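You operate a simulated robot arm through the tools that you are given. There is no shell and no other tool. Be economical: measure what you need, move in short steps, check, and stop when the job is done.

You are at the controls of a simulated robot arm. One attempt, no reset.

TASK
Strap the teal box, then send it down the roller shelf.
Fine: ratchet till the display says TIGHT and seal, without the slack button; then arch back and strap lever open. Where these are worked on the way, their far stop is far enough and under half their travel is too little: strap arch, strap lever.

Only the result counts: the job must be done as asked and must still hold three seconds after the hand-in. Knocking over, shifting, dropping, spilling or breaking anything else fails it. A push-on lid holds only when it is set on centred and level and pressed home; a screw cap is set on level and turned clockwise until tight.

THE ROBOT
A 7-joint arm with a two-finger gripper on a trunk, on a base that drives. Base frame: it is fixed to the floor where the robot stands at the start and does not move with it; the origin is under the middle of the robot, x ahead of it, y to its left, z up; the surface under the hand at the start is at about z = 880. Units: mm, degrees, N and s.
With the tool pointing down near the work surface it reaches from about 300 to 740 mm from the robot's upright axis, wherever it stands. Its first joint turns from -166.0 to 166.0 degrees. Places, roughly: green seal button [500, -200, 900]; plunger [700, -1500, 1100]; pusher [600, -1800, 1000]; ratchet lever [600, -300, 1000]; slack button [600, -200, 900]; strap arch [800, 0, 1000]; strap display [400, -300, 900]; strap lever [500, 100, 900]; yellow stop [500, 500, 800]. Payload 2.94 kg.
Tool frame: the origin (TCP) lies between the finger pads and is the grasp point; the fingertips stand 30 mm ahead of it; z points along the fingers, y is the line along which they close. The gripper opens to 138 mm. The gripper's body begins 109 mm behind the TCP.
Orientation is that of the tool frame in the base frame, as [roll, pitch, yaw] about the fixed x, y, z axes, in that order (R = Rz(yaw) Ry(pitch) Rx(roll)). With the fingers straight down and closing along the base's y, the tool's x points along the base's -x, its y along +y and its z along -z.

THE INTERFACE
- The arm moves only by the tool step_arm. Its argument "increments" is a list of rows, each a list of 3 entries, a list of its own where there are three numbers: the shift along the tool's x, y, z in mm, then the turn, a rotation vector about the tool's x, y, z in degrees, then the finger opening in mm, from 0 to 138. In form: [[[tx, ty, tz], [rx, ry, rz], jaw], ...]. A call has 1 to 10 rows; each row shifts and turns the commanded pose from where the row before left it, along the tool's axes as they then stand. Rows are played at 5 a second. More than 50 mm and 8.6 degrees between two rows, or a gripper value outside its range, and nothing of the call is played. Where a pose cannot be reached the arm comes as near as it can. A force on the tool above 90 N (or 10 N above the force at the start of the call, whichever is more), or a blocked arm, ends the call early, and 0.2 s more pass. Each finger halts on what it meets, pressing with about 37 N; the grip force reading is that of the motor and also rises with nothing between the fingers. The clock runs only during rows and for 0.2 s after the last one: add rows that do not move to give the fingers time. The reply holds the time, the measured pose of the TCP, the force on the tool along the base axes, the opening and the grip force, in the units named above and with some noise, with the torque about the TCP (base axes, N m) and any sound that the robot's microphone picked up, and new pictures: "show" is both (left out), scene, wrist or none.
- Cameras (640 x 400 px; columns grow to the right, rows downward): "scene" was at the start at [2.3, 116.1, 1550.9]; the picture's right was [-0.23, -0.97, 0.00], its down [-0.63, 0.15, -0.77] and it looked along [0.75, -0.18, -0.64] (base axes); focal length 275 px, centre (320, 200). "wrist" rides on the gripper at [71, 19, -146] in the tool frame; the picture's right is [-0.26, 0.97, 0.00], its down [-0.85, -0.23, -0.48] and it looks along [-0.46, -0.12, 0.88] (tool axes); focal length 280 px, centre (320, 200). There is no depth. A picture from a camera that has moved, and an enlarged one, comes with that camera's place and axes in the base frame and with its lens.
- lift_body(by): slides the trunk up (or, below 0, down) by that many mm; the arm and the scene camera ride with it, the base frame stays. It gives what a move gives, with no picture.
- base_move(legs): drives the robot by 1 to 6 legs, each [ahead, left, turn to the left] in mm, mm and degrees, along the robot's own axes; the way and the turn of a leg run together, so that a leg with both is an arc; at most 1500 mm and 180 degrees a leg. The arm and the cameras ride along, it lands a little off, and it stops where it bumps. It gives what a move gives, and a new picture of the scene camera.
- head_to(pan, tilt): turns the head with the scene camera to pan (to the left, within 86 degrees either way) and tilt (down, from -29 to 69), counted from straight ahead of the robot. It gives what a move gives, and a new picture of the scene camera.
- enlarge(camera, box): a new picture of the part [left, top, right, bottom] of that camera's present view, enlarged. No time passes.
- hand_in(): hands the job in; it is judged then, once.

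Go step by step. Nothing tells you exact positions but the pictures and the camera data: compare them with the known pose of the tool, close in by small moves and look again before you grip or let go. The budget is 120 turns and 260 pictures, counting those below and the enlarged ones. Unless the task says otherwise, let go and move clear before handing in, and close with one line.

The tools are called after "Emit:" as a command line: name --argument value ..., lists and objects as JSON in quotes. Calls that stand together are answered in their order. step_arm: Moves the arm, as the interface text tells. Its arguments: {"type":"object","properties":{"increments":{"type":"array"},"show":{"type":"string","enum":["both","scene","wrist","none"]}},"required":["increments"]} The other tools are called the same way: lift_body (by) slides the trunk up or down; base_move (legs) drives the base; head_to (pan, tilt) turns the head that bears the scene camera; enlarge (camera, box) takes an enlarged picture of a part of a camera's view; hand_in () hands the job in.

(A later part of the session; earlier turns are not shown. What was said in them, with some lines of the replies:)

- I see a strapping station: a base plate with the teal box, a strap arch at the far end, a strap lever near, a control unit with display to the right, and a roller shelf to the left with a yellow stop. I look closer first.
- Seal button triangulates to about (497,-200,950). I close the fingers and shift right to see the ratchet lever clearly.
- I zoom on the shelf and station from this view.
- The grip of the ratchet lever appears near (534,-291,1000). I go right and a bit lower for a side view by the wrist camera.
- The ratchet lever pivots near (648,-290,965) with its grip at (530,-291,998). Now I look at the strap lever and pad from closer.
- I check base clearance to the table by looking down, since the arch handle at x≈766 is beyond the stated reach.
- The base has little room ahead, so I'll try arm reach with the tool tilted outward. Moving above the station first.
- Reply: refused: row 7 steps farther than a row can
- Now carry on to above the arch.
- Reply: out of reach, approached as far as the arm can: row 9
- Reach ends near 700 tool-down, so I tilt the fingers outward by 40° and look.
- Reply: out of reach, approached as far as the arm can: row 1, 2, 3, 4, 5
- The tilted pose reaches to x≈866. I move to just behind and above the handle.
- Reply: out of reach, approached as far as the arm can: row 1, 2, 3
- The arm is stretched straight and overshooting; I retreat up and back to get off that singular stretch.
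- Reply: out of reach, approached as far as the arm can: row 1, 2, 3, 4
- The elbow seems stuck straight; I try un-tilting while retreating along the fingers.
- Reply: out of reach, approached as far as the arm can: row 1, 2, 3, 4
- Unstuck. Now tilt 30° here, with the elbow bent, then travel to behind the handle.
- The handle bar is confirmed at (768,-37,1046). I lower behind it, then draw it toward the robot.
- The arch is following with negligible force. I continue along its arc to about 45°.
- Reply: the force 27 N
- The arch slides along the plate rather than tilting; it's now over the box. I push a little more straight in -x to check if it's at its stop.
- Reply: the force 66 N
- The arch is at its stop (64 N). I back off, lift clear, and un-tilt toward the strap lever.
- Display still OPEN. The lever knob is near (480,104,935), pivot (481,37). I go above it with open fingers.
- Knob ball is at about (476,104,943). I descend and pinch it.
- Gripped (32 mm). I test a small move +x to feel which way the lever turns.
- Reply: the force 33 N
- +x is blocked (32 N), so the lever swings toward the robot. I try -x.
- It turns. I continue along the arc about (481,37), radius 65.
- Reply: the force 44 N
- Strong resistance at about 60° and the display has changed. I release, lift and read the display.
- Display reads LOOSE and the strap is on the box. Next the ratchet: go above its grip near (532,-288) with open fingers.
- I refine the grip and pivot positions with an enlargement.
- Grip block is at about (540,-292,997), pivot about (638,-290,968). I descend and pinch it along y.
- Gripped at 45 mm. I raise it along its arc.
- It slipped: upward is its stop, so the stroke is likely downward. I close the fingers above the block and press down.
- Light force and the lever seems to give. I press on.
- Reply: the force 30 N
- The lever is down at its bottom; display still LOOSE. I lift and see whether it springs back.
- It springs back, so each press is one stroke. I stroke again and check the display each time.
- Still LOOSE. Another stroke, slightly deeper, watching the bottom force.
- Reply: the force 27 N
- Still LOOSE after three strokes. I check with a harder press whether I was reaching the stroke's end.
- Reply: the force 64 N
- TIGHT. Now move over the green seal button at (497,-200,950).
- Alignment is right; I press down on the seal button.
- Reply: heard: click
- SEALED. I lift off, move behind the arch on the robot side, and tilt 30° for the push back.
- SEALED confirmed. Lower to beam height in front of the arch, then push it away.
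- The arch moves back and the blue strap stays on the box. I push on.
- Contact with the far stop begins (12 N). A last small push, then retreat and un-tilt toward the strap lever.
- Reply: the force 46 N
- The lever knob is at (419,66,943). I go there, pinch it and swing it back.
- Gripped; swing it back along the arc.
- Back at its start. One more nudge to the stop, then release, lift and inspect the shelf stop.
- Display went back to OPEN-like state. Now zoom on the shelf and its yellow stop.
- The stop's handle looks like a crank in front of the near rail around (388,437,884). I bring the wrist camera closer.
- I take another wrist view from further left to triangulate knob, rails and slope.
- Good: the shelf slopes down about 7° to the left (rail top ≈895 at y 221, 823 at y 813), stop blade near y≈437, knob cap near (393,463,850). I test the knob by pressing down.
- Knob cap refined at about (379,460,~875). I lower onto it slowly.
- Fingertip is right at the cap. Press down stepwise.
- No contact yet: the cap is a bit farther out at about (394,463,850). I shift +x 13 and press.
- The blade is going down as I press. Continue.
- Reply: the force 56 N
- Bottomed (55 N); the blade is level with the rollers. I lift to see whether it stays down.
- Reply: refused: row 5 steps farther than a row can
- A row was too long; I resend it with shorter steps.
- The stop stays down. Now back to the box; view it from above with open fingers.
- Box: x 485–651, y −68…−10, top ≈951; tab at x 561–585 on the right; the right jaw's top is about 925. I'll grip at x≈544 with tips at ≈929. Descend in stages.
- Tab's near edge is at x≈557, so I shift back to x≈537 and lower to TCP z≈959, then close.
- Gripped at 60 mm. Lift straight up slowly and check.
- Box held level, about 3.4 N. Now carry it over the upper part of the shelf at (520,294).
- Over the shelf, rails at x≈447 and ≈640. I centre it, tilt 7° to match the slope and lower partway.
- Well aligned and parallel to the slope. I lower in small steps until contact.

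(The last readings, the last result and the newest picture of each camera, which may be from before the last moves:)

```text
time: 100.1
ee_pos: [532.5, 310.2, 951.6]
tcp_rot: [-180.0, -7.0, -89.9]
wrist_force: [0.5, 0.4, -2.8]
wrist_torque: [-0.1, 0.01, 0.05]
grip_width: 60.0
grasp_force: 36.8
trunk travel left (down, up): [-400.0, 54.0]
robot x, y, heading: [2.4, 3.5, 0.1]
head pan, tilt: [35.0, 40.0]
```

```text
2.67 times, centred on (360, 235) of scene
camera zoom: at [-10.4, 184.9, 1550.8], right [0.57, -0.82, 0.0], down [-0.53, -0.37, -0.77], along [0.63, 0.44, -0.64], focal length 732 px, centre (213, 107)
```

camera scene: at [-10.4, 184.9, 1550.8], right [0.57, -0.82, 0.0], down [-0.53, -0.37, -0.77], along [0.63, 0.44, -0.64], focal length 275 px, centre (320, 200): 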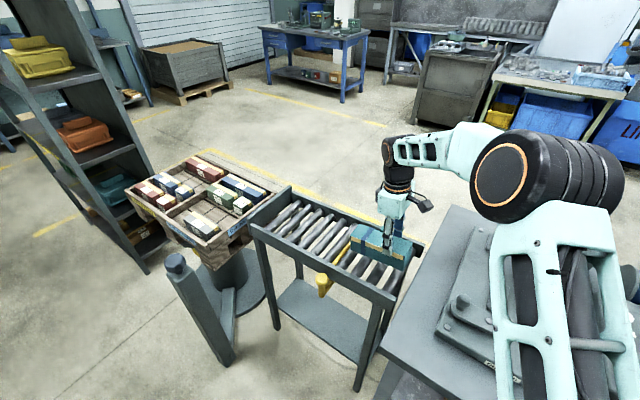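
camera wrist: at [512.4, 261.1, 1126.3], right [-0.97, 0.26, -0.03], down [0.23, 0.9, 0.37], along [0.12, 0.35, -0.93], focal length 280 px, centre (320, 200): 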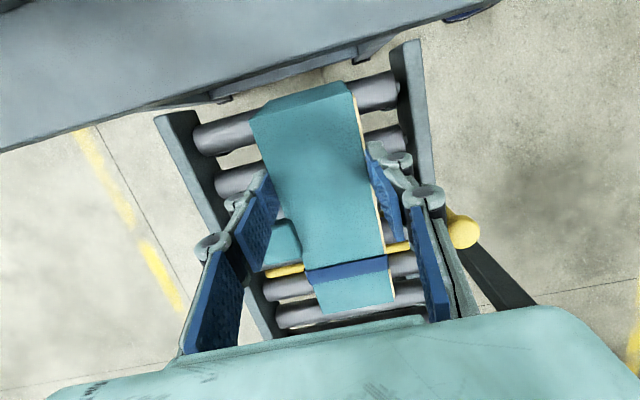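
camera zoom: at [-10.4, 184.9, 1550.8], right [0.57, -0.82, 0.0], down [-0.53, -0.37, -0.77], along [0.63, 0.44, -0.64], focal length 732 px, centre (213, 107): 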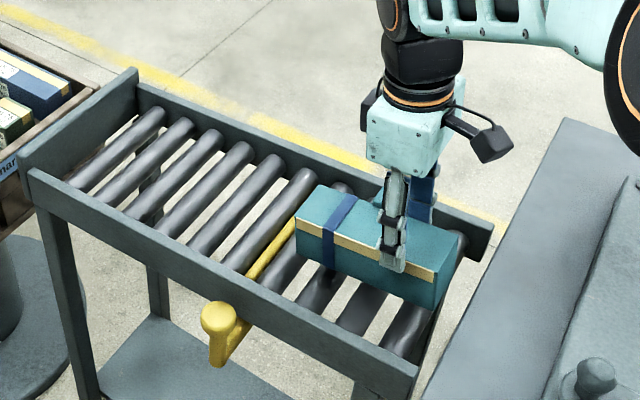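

Emit:
step_arm --increments '[[[0, 0, 5], [0, 0, 0], 45], [[0, 0, 5], [0, 0, 0], 45], [[0, 0, 0], [0, 0, 0], 45]]' --show "none"

Emit:
step_arm --increments '[[[0, 0, 4], [0, 0, 0], 45], [[0, 0, 4], [0, 0, 0], 45], [[0, 0, 0], [0, 0, 0], 45]]' --show "none"

Emit:
enlarge --camera "scene" --box '[260, 160, 460, 310]'

```text
time: 100.9
ee_pos: [530.8, 309.4, 941.1]
tcp_rot: [180.0, -6.9, -90.0]
wrist_force: [0.3, 0.5, -3.0]
wrist_torque: [-0.11, 0.02, -0.02]
grip_width: 60.1
grasp_force: 36.9
trunk travel left (down, up): [-400.0, 54.0]
robot x, y, heading: [0.2, -2.8, -0.1]
head pan, tilt: [35.0, 40.0]
```

```text
time: 101.7
ee_pos: [531.3, 309.0, 932.8]
tcp_rot: [-180.0, -7.0, -90.1]
wrist_force: [0.1, 0.3, -3.3]
wrist_torque: [-0.06, 0.0, 0.04]
grip_width: 60.0
grasp_force: 36.6
trunk travel left (down, up): [-400.0, 54.0]
robot x, y, heading: [-1.8, 0.6, 0.2]
head pan, tilt: [35.0, 40.0]
```

```text
2.67 times, centred on (360, 235) of scene
camera zoom: at [-10.4, 184.9, 1550.8], right [0.57, -0.82, 0.0], down [-0.53, -0.37, -0.77], along [0.63, 0.44, -0.64], focal length 732 px, centre (213, 107)
```

zoom: 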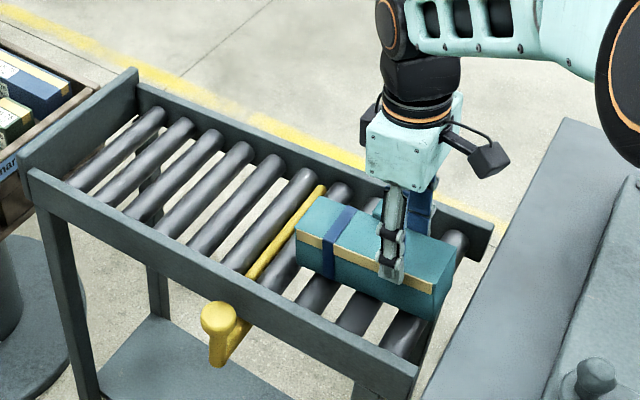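

Still no contact; continue down.

Emit:
step_arm --increments '[[[0, 0, 4], [0, 0, 0], 45], [[0, 0, 4], [0, 0, 0], 45], [[0, 0, 0], [0, 0, 0], 45]]' --show "none"

Emit:
step_arm --increments '[[[0, 0, 3], [0, 0, 0], 45], [[0, 0, 3], [0, 0, 0], 45], [[0, 0, 0], [0, 0, 0], 45]]' --show "none"

Emit:
step_arm --increments '[[[0, 0, 3], [0, 0, 0], 45], [[0, 0, 3], [0, 0, 0], 45], [[0, 0, 0], [0, 0, 0], 45]]' --show "none"

Emit:
enlarge --camera "scene" --box '[260, 160, 460, 310]'

```text
time: 102.5
ee_pos: [532.8, 308.3, 927.1]
tcp_rot: [-179.8, -6.7, -90.0]
wrist_force: [-1.0, 1.7, 11.4]
wrist_torque: [1.08, 0.15, 0.07]
grip_width: 59.8
grasp_force: 37.0
trunk travel left (down, up): [-400.0, 54.0]
robot x, y, heading: [-3.4, 0.1, 0.1]
head pan, tilt: [35.0, 40.0]
```

```text
time: 103.3
ee_pos: [531.7, 305.9, 922.0]
tcp_rot: [-179.7, -6.9, -90.0]
wrist_force: [1.7, 1.1, 14.2]
wrist_torque: [0.69, -0.02, -0.03]
grip_width: 59.8
grasp_force: 37.3
trunk travel left (down, up): [-400.0, 54.0]
robot x, y, heading: [-0.2, -3.1, 0.3]
head pan, tilt: [35.0, 40.0]
```

```text
time: 104.1
ee_pos: [531.4, 306.1, 916.1]
tcp_rot: [-179.7, -6.9, -90.0]
wrist_force: [3.9, 1.8, 27.8]
wrist_torque: [-0.09, -0.16, -0.02]
grip_width: 59.8
grasp_force: 36.9
trunk travel left (down, up): [-400.0, 54.0]
robot x, y, heading: [-1.8, -1.1, -0.1]
head pan, tilt: [35.0, 40.0]
```

```text
2.67 times, centred on (360, 235) of scene
camera zoom: at [-13.2, 183.1, 1551.2], right [0.57, -0.82, 0.0], down [-0.53, -0.37, -0.77], along [0.63, 0.44, -0.64], focal length 732 px, centre (213, 107)
```

zoom: 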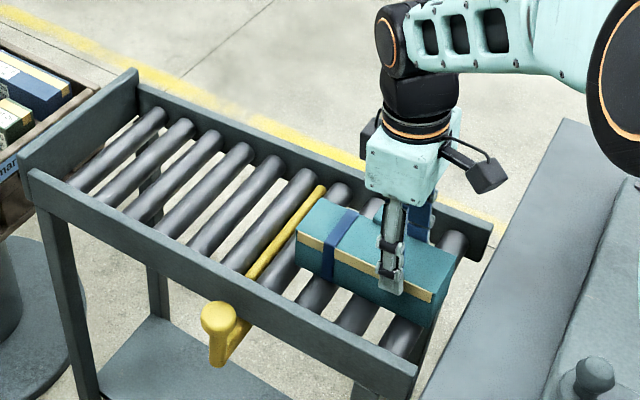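

The box is resting on the rollers. I ease off and open the fingers.

Emit:
step_arm --increments '[[[0, 0, -5], [0, 0, 0], 45], [[0, 0, 0], [0, 0, 0], 70], [[0, 0, 0], [0, 0, 0], 90], [[0, 0, 0], [0, 0, 0], 95], [[0, 0, 0], [0, 0, 0], 95], [[0, 0, 0], [0, 0, 0], 95]]'

Emit:
enlarge --camera "scene" --box '[240, 160, 460, 310]'

```text
time: 105.5
ee_pos: [531.9, 305.7, 919.6]
tcp_rot: [180.0, -7.0, -90.0]
wrist_force: [0.6, 0.4, -0.9]
wrist_torque: [0.03, 0.0, -0.02]
grip_width: 94.7
grasp_force: 0.1
trunk travel left (down, up): [-400.0, 54.0]
robot x, y, heading: [2.9, -0.9, 0.1]
head pan, tilt: [35.0, 40.0]
camera scene: at [-10.8, 184.7, 1550.9], right [0.57, -0.82, 0.0], down [-0.53, -0.37, -0.77], along [0.63, 0.44, -0.64], focal length 275 px, centre (320, 200)
camera wrist: at [511.8, 254.2, 1070.8], right [-0.97, 0.26, -0.03], down [0.23, 0.9, 0.37], along [0.12, 0.35, -0.93], focal length 280 px, centre (320, 200)
```

scene: 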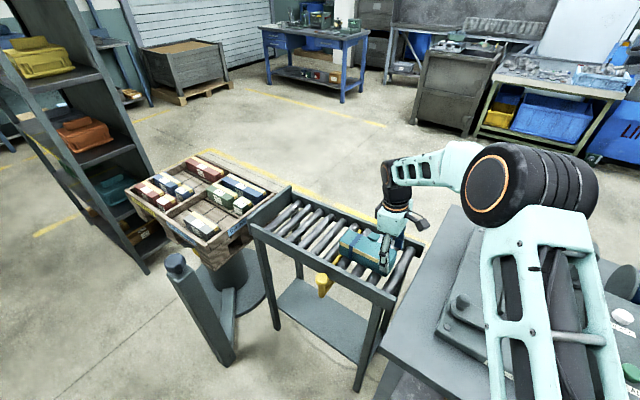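
wrist: 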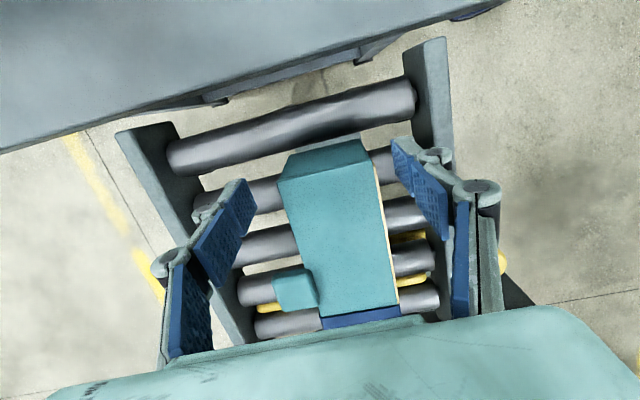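

```text
2.67 times, centred on (350, 235) of scene
camera zoom: at [-10.8, 184.7, 1550.9], right [0.57, -0.82, 0.0], down [-0.53, -0.37, -0.77], along [0.63, 0.44, -0.64], focal length 732 px, centre (240, 107)
```

zoom: 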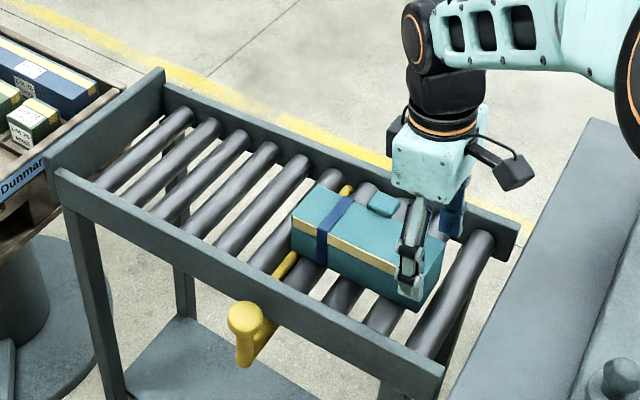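

It is rolling down past the lowered stop. I wait a little with still rows, raising the hand.

Emit:
step_arm --increments '[[[0, 0, 0], [0, 0, 0], 95], [[0, 0, 0], [0, 0, 0], 95], [[0, 0, 0], [0, 0, 0], 95], [[0, 0, -20], [0, 0, 0], 95], [[0, 0, -30], [0, 0, 0], 95], [[0, 0, -40], [0, 0, 0], 95], [[0, 0, -40], [0, 0, 0], 95], [[0, 0, 0], [0, 0, 0], 95]]' --show "scene"

Emit:
enlarge --camera "scene" --box '[240, 160, 460, 310]'

```text
time: 107.3
ee_pos: [531.6, 322.1, 1047.1]
tcp_rot: [-180.0, -7.1, -90.1]
wrist_force: [-0.5, 1.1, 0.1]
wrist_torque: [0.01, 0.05, 0.0]
grip_width: 95.0
grasp_force: 0.0
trunk travel left (down, up): [-400.0, 54.0]
robot x, y, heading: [-0.8, -2.8, 0.3]
head pan, tilt: [35.0, 40.0]
camera scene: at [-10.7, 184.7, 1550.9], right [0.57, -0.82, 0.0], down [-0.53, -0.37, -0.77], along [0.63, 0.44, -0.64], focal length 275 px, centre (320, 200)
```

scene: 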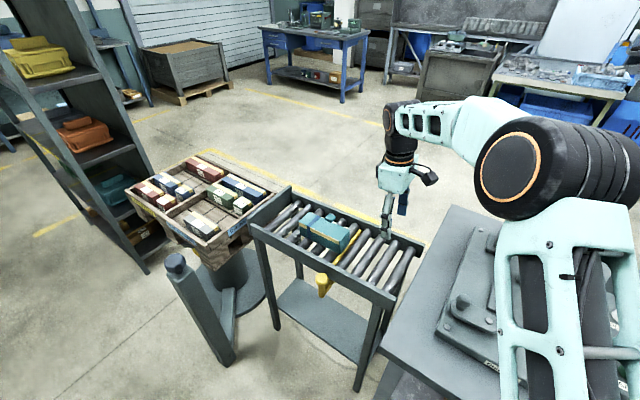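

```text
2.67 times, centred on (350, 235) of scene
camera zoom: at [-10.7, 184.7, 1550.9], right [0.57, -0.82, 0.0], down [-0.53, -0.37, -0.77], along [0.63, 0.44, -0.64], focal length 732 px, centre (240, 107)
```

zoom: 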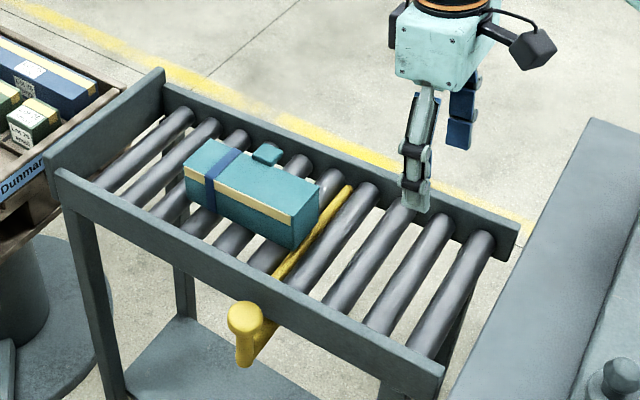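

It has passed the stop and is rolling on. Wait a few more seconds until it settles.

Emit:
step_arm --increments '[[[20, 0, -20], [0, 0, 0], 95], [[30, 0, -20], [0, 0, 0], 95], [[0, 0, 0], [0, 0, 0], 95], [[0, 0, 0], [0, 0, 0], 95], [[0, 0, 0], [0, 0, 0], 95], [[0, 0, 0], [0, 0, 0], 95], [[0, 0, 0], [0, 0, 0], 95], [[0, 0, 0], [0, 0, 0], 95], [[0, 0, 0], [0, 0, 0], 95], [[0, 0, 0], [0, 0, 0], 95]]' --show "none"

Emit:
enlarge --camera "scene" --box '[200, 160, 640, 390]'

```text
time: 109.5
ee_pos: [531.5, 277.9, 1092.9]
tcp_rot: [180.0, -7.0, -90.0]
wrist_force: [0.0, 0.4, -0.3]
wrist_torque: [-0.01, 0.03, -0.02]
grip_width: 94.8
grasp_force: 0.1
trunk travel left (down, up): [-400.0, 54.0]
robot x, y, heading: [-3.5, -0.2, -0.1]
head pan, tilt: [35.0, 40.0]
```

```text
1.45 times, centred on (420, 275) of scene
camera zoom: at [-10.8, 184.7, 1550.9], right [0.57, -0.82, 0.0], down [-0.53, -0.37, -0.77], along [0.63, 0.44, -0.64], focal length 399 px, centre (174, 91)
```

zoom: 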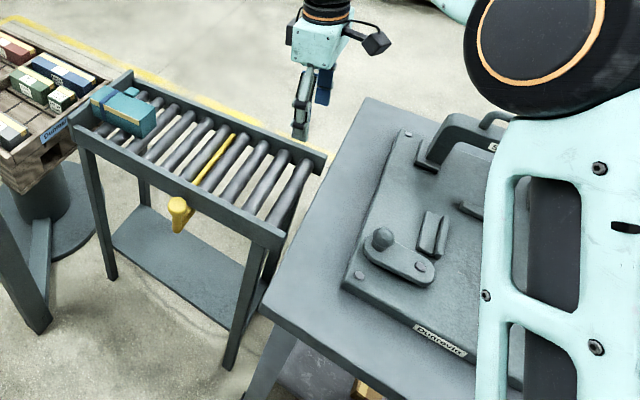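

The box is at the lower end. A last check of the box, the arch/lever and the display.

Emit:
enlarge --camera "scene" --box '[230, 180, 350, 270]'

Emit:
head_to --pan -15 --tilt 40

Emit:
enlarge --camera "scene" --box '[230, 150, 470, 310]'

```text
4.44 times, centred on (290, 225) of scene
camera zoom: at [-10.8, 184.7, 1550.9], right [0.57, -0.82, 0.0], down [-0.53, -0.37, -0.77], along [0.63, 0.44, -0.64], focal length 1220 px, centre (453, 89)
```

zoom: 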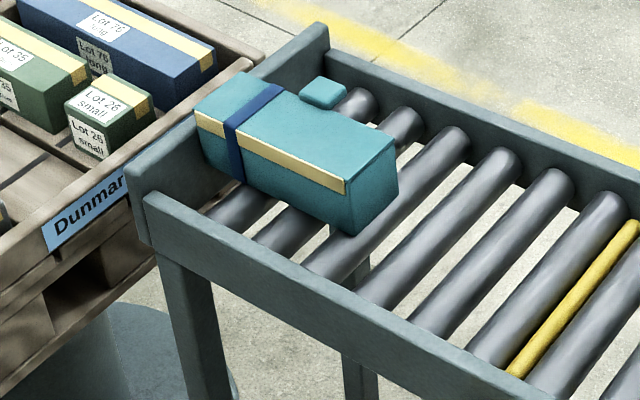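

```text
time: 110.7
ee_pos: [531.9, 278.5, 1092.8]
tcp_rot: [-180.0, -7.1, -90.0]
wrist_force: [0.1, 0.1, 0.7]
wrist_torque: [-0.01, -0.02, 0.0]
grip_width: 94.9
grasp_force: 0.0
trunk travel left (down, up): [-400.0, 54.0]
robot x, y, heading: [-0.5, 0.9, 0.2]
head pan, tilt: [-15.0, 40.0]
camera scene: at [1.7, 114.0, 1550.9], right [-0.26, -0.97, 0.0], down [-0.62, 0.17, -0.77], along [0.74, -0.2, -0.64], focal length 275 px, centre (320, 200)
```

scene: 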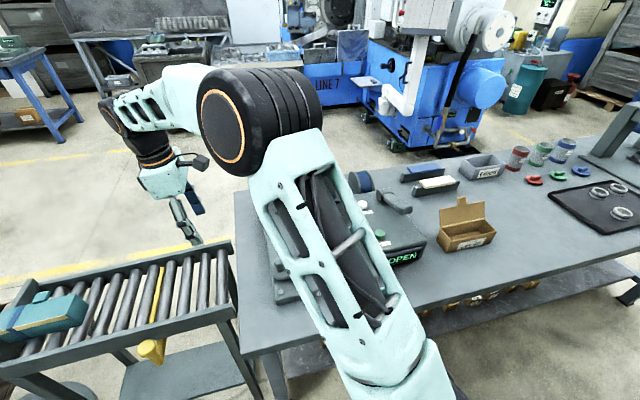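

```text
2.50 times, centred on (350, 230) of scene
camera zoom: at [1.7, 114.0, 1550.9], right [-0.26, -0.97, 0.0], down [-0.62, 0.17, -0.77], along [0.74, -0.2, -0.64], focal length 686 px, centre (245, 125)
```

zoom: 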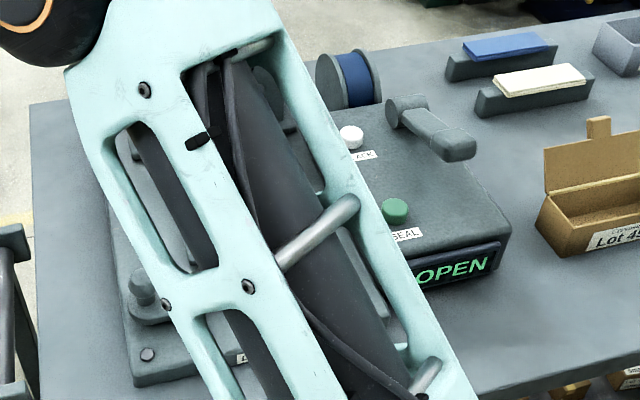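

The strapped box rests against the shelf's lower end, the arch is back, the strap lever is open and the hand is clear. I hand the job in.

Emit:
hand_in

```text
The job is handed in.
```

The teal box is strapped, was sealed at TIGHT without using the slack button, and now rests against the low end of the roller shelf; the strap arch is back and the strap lever open. To let it pass I pressed the yellow stop down, and I left it down.
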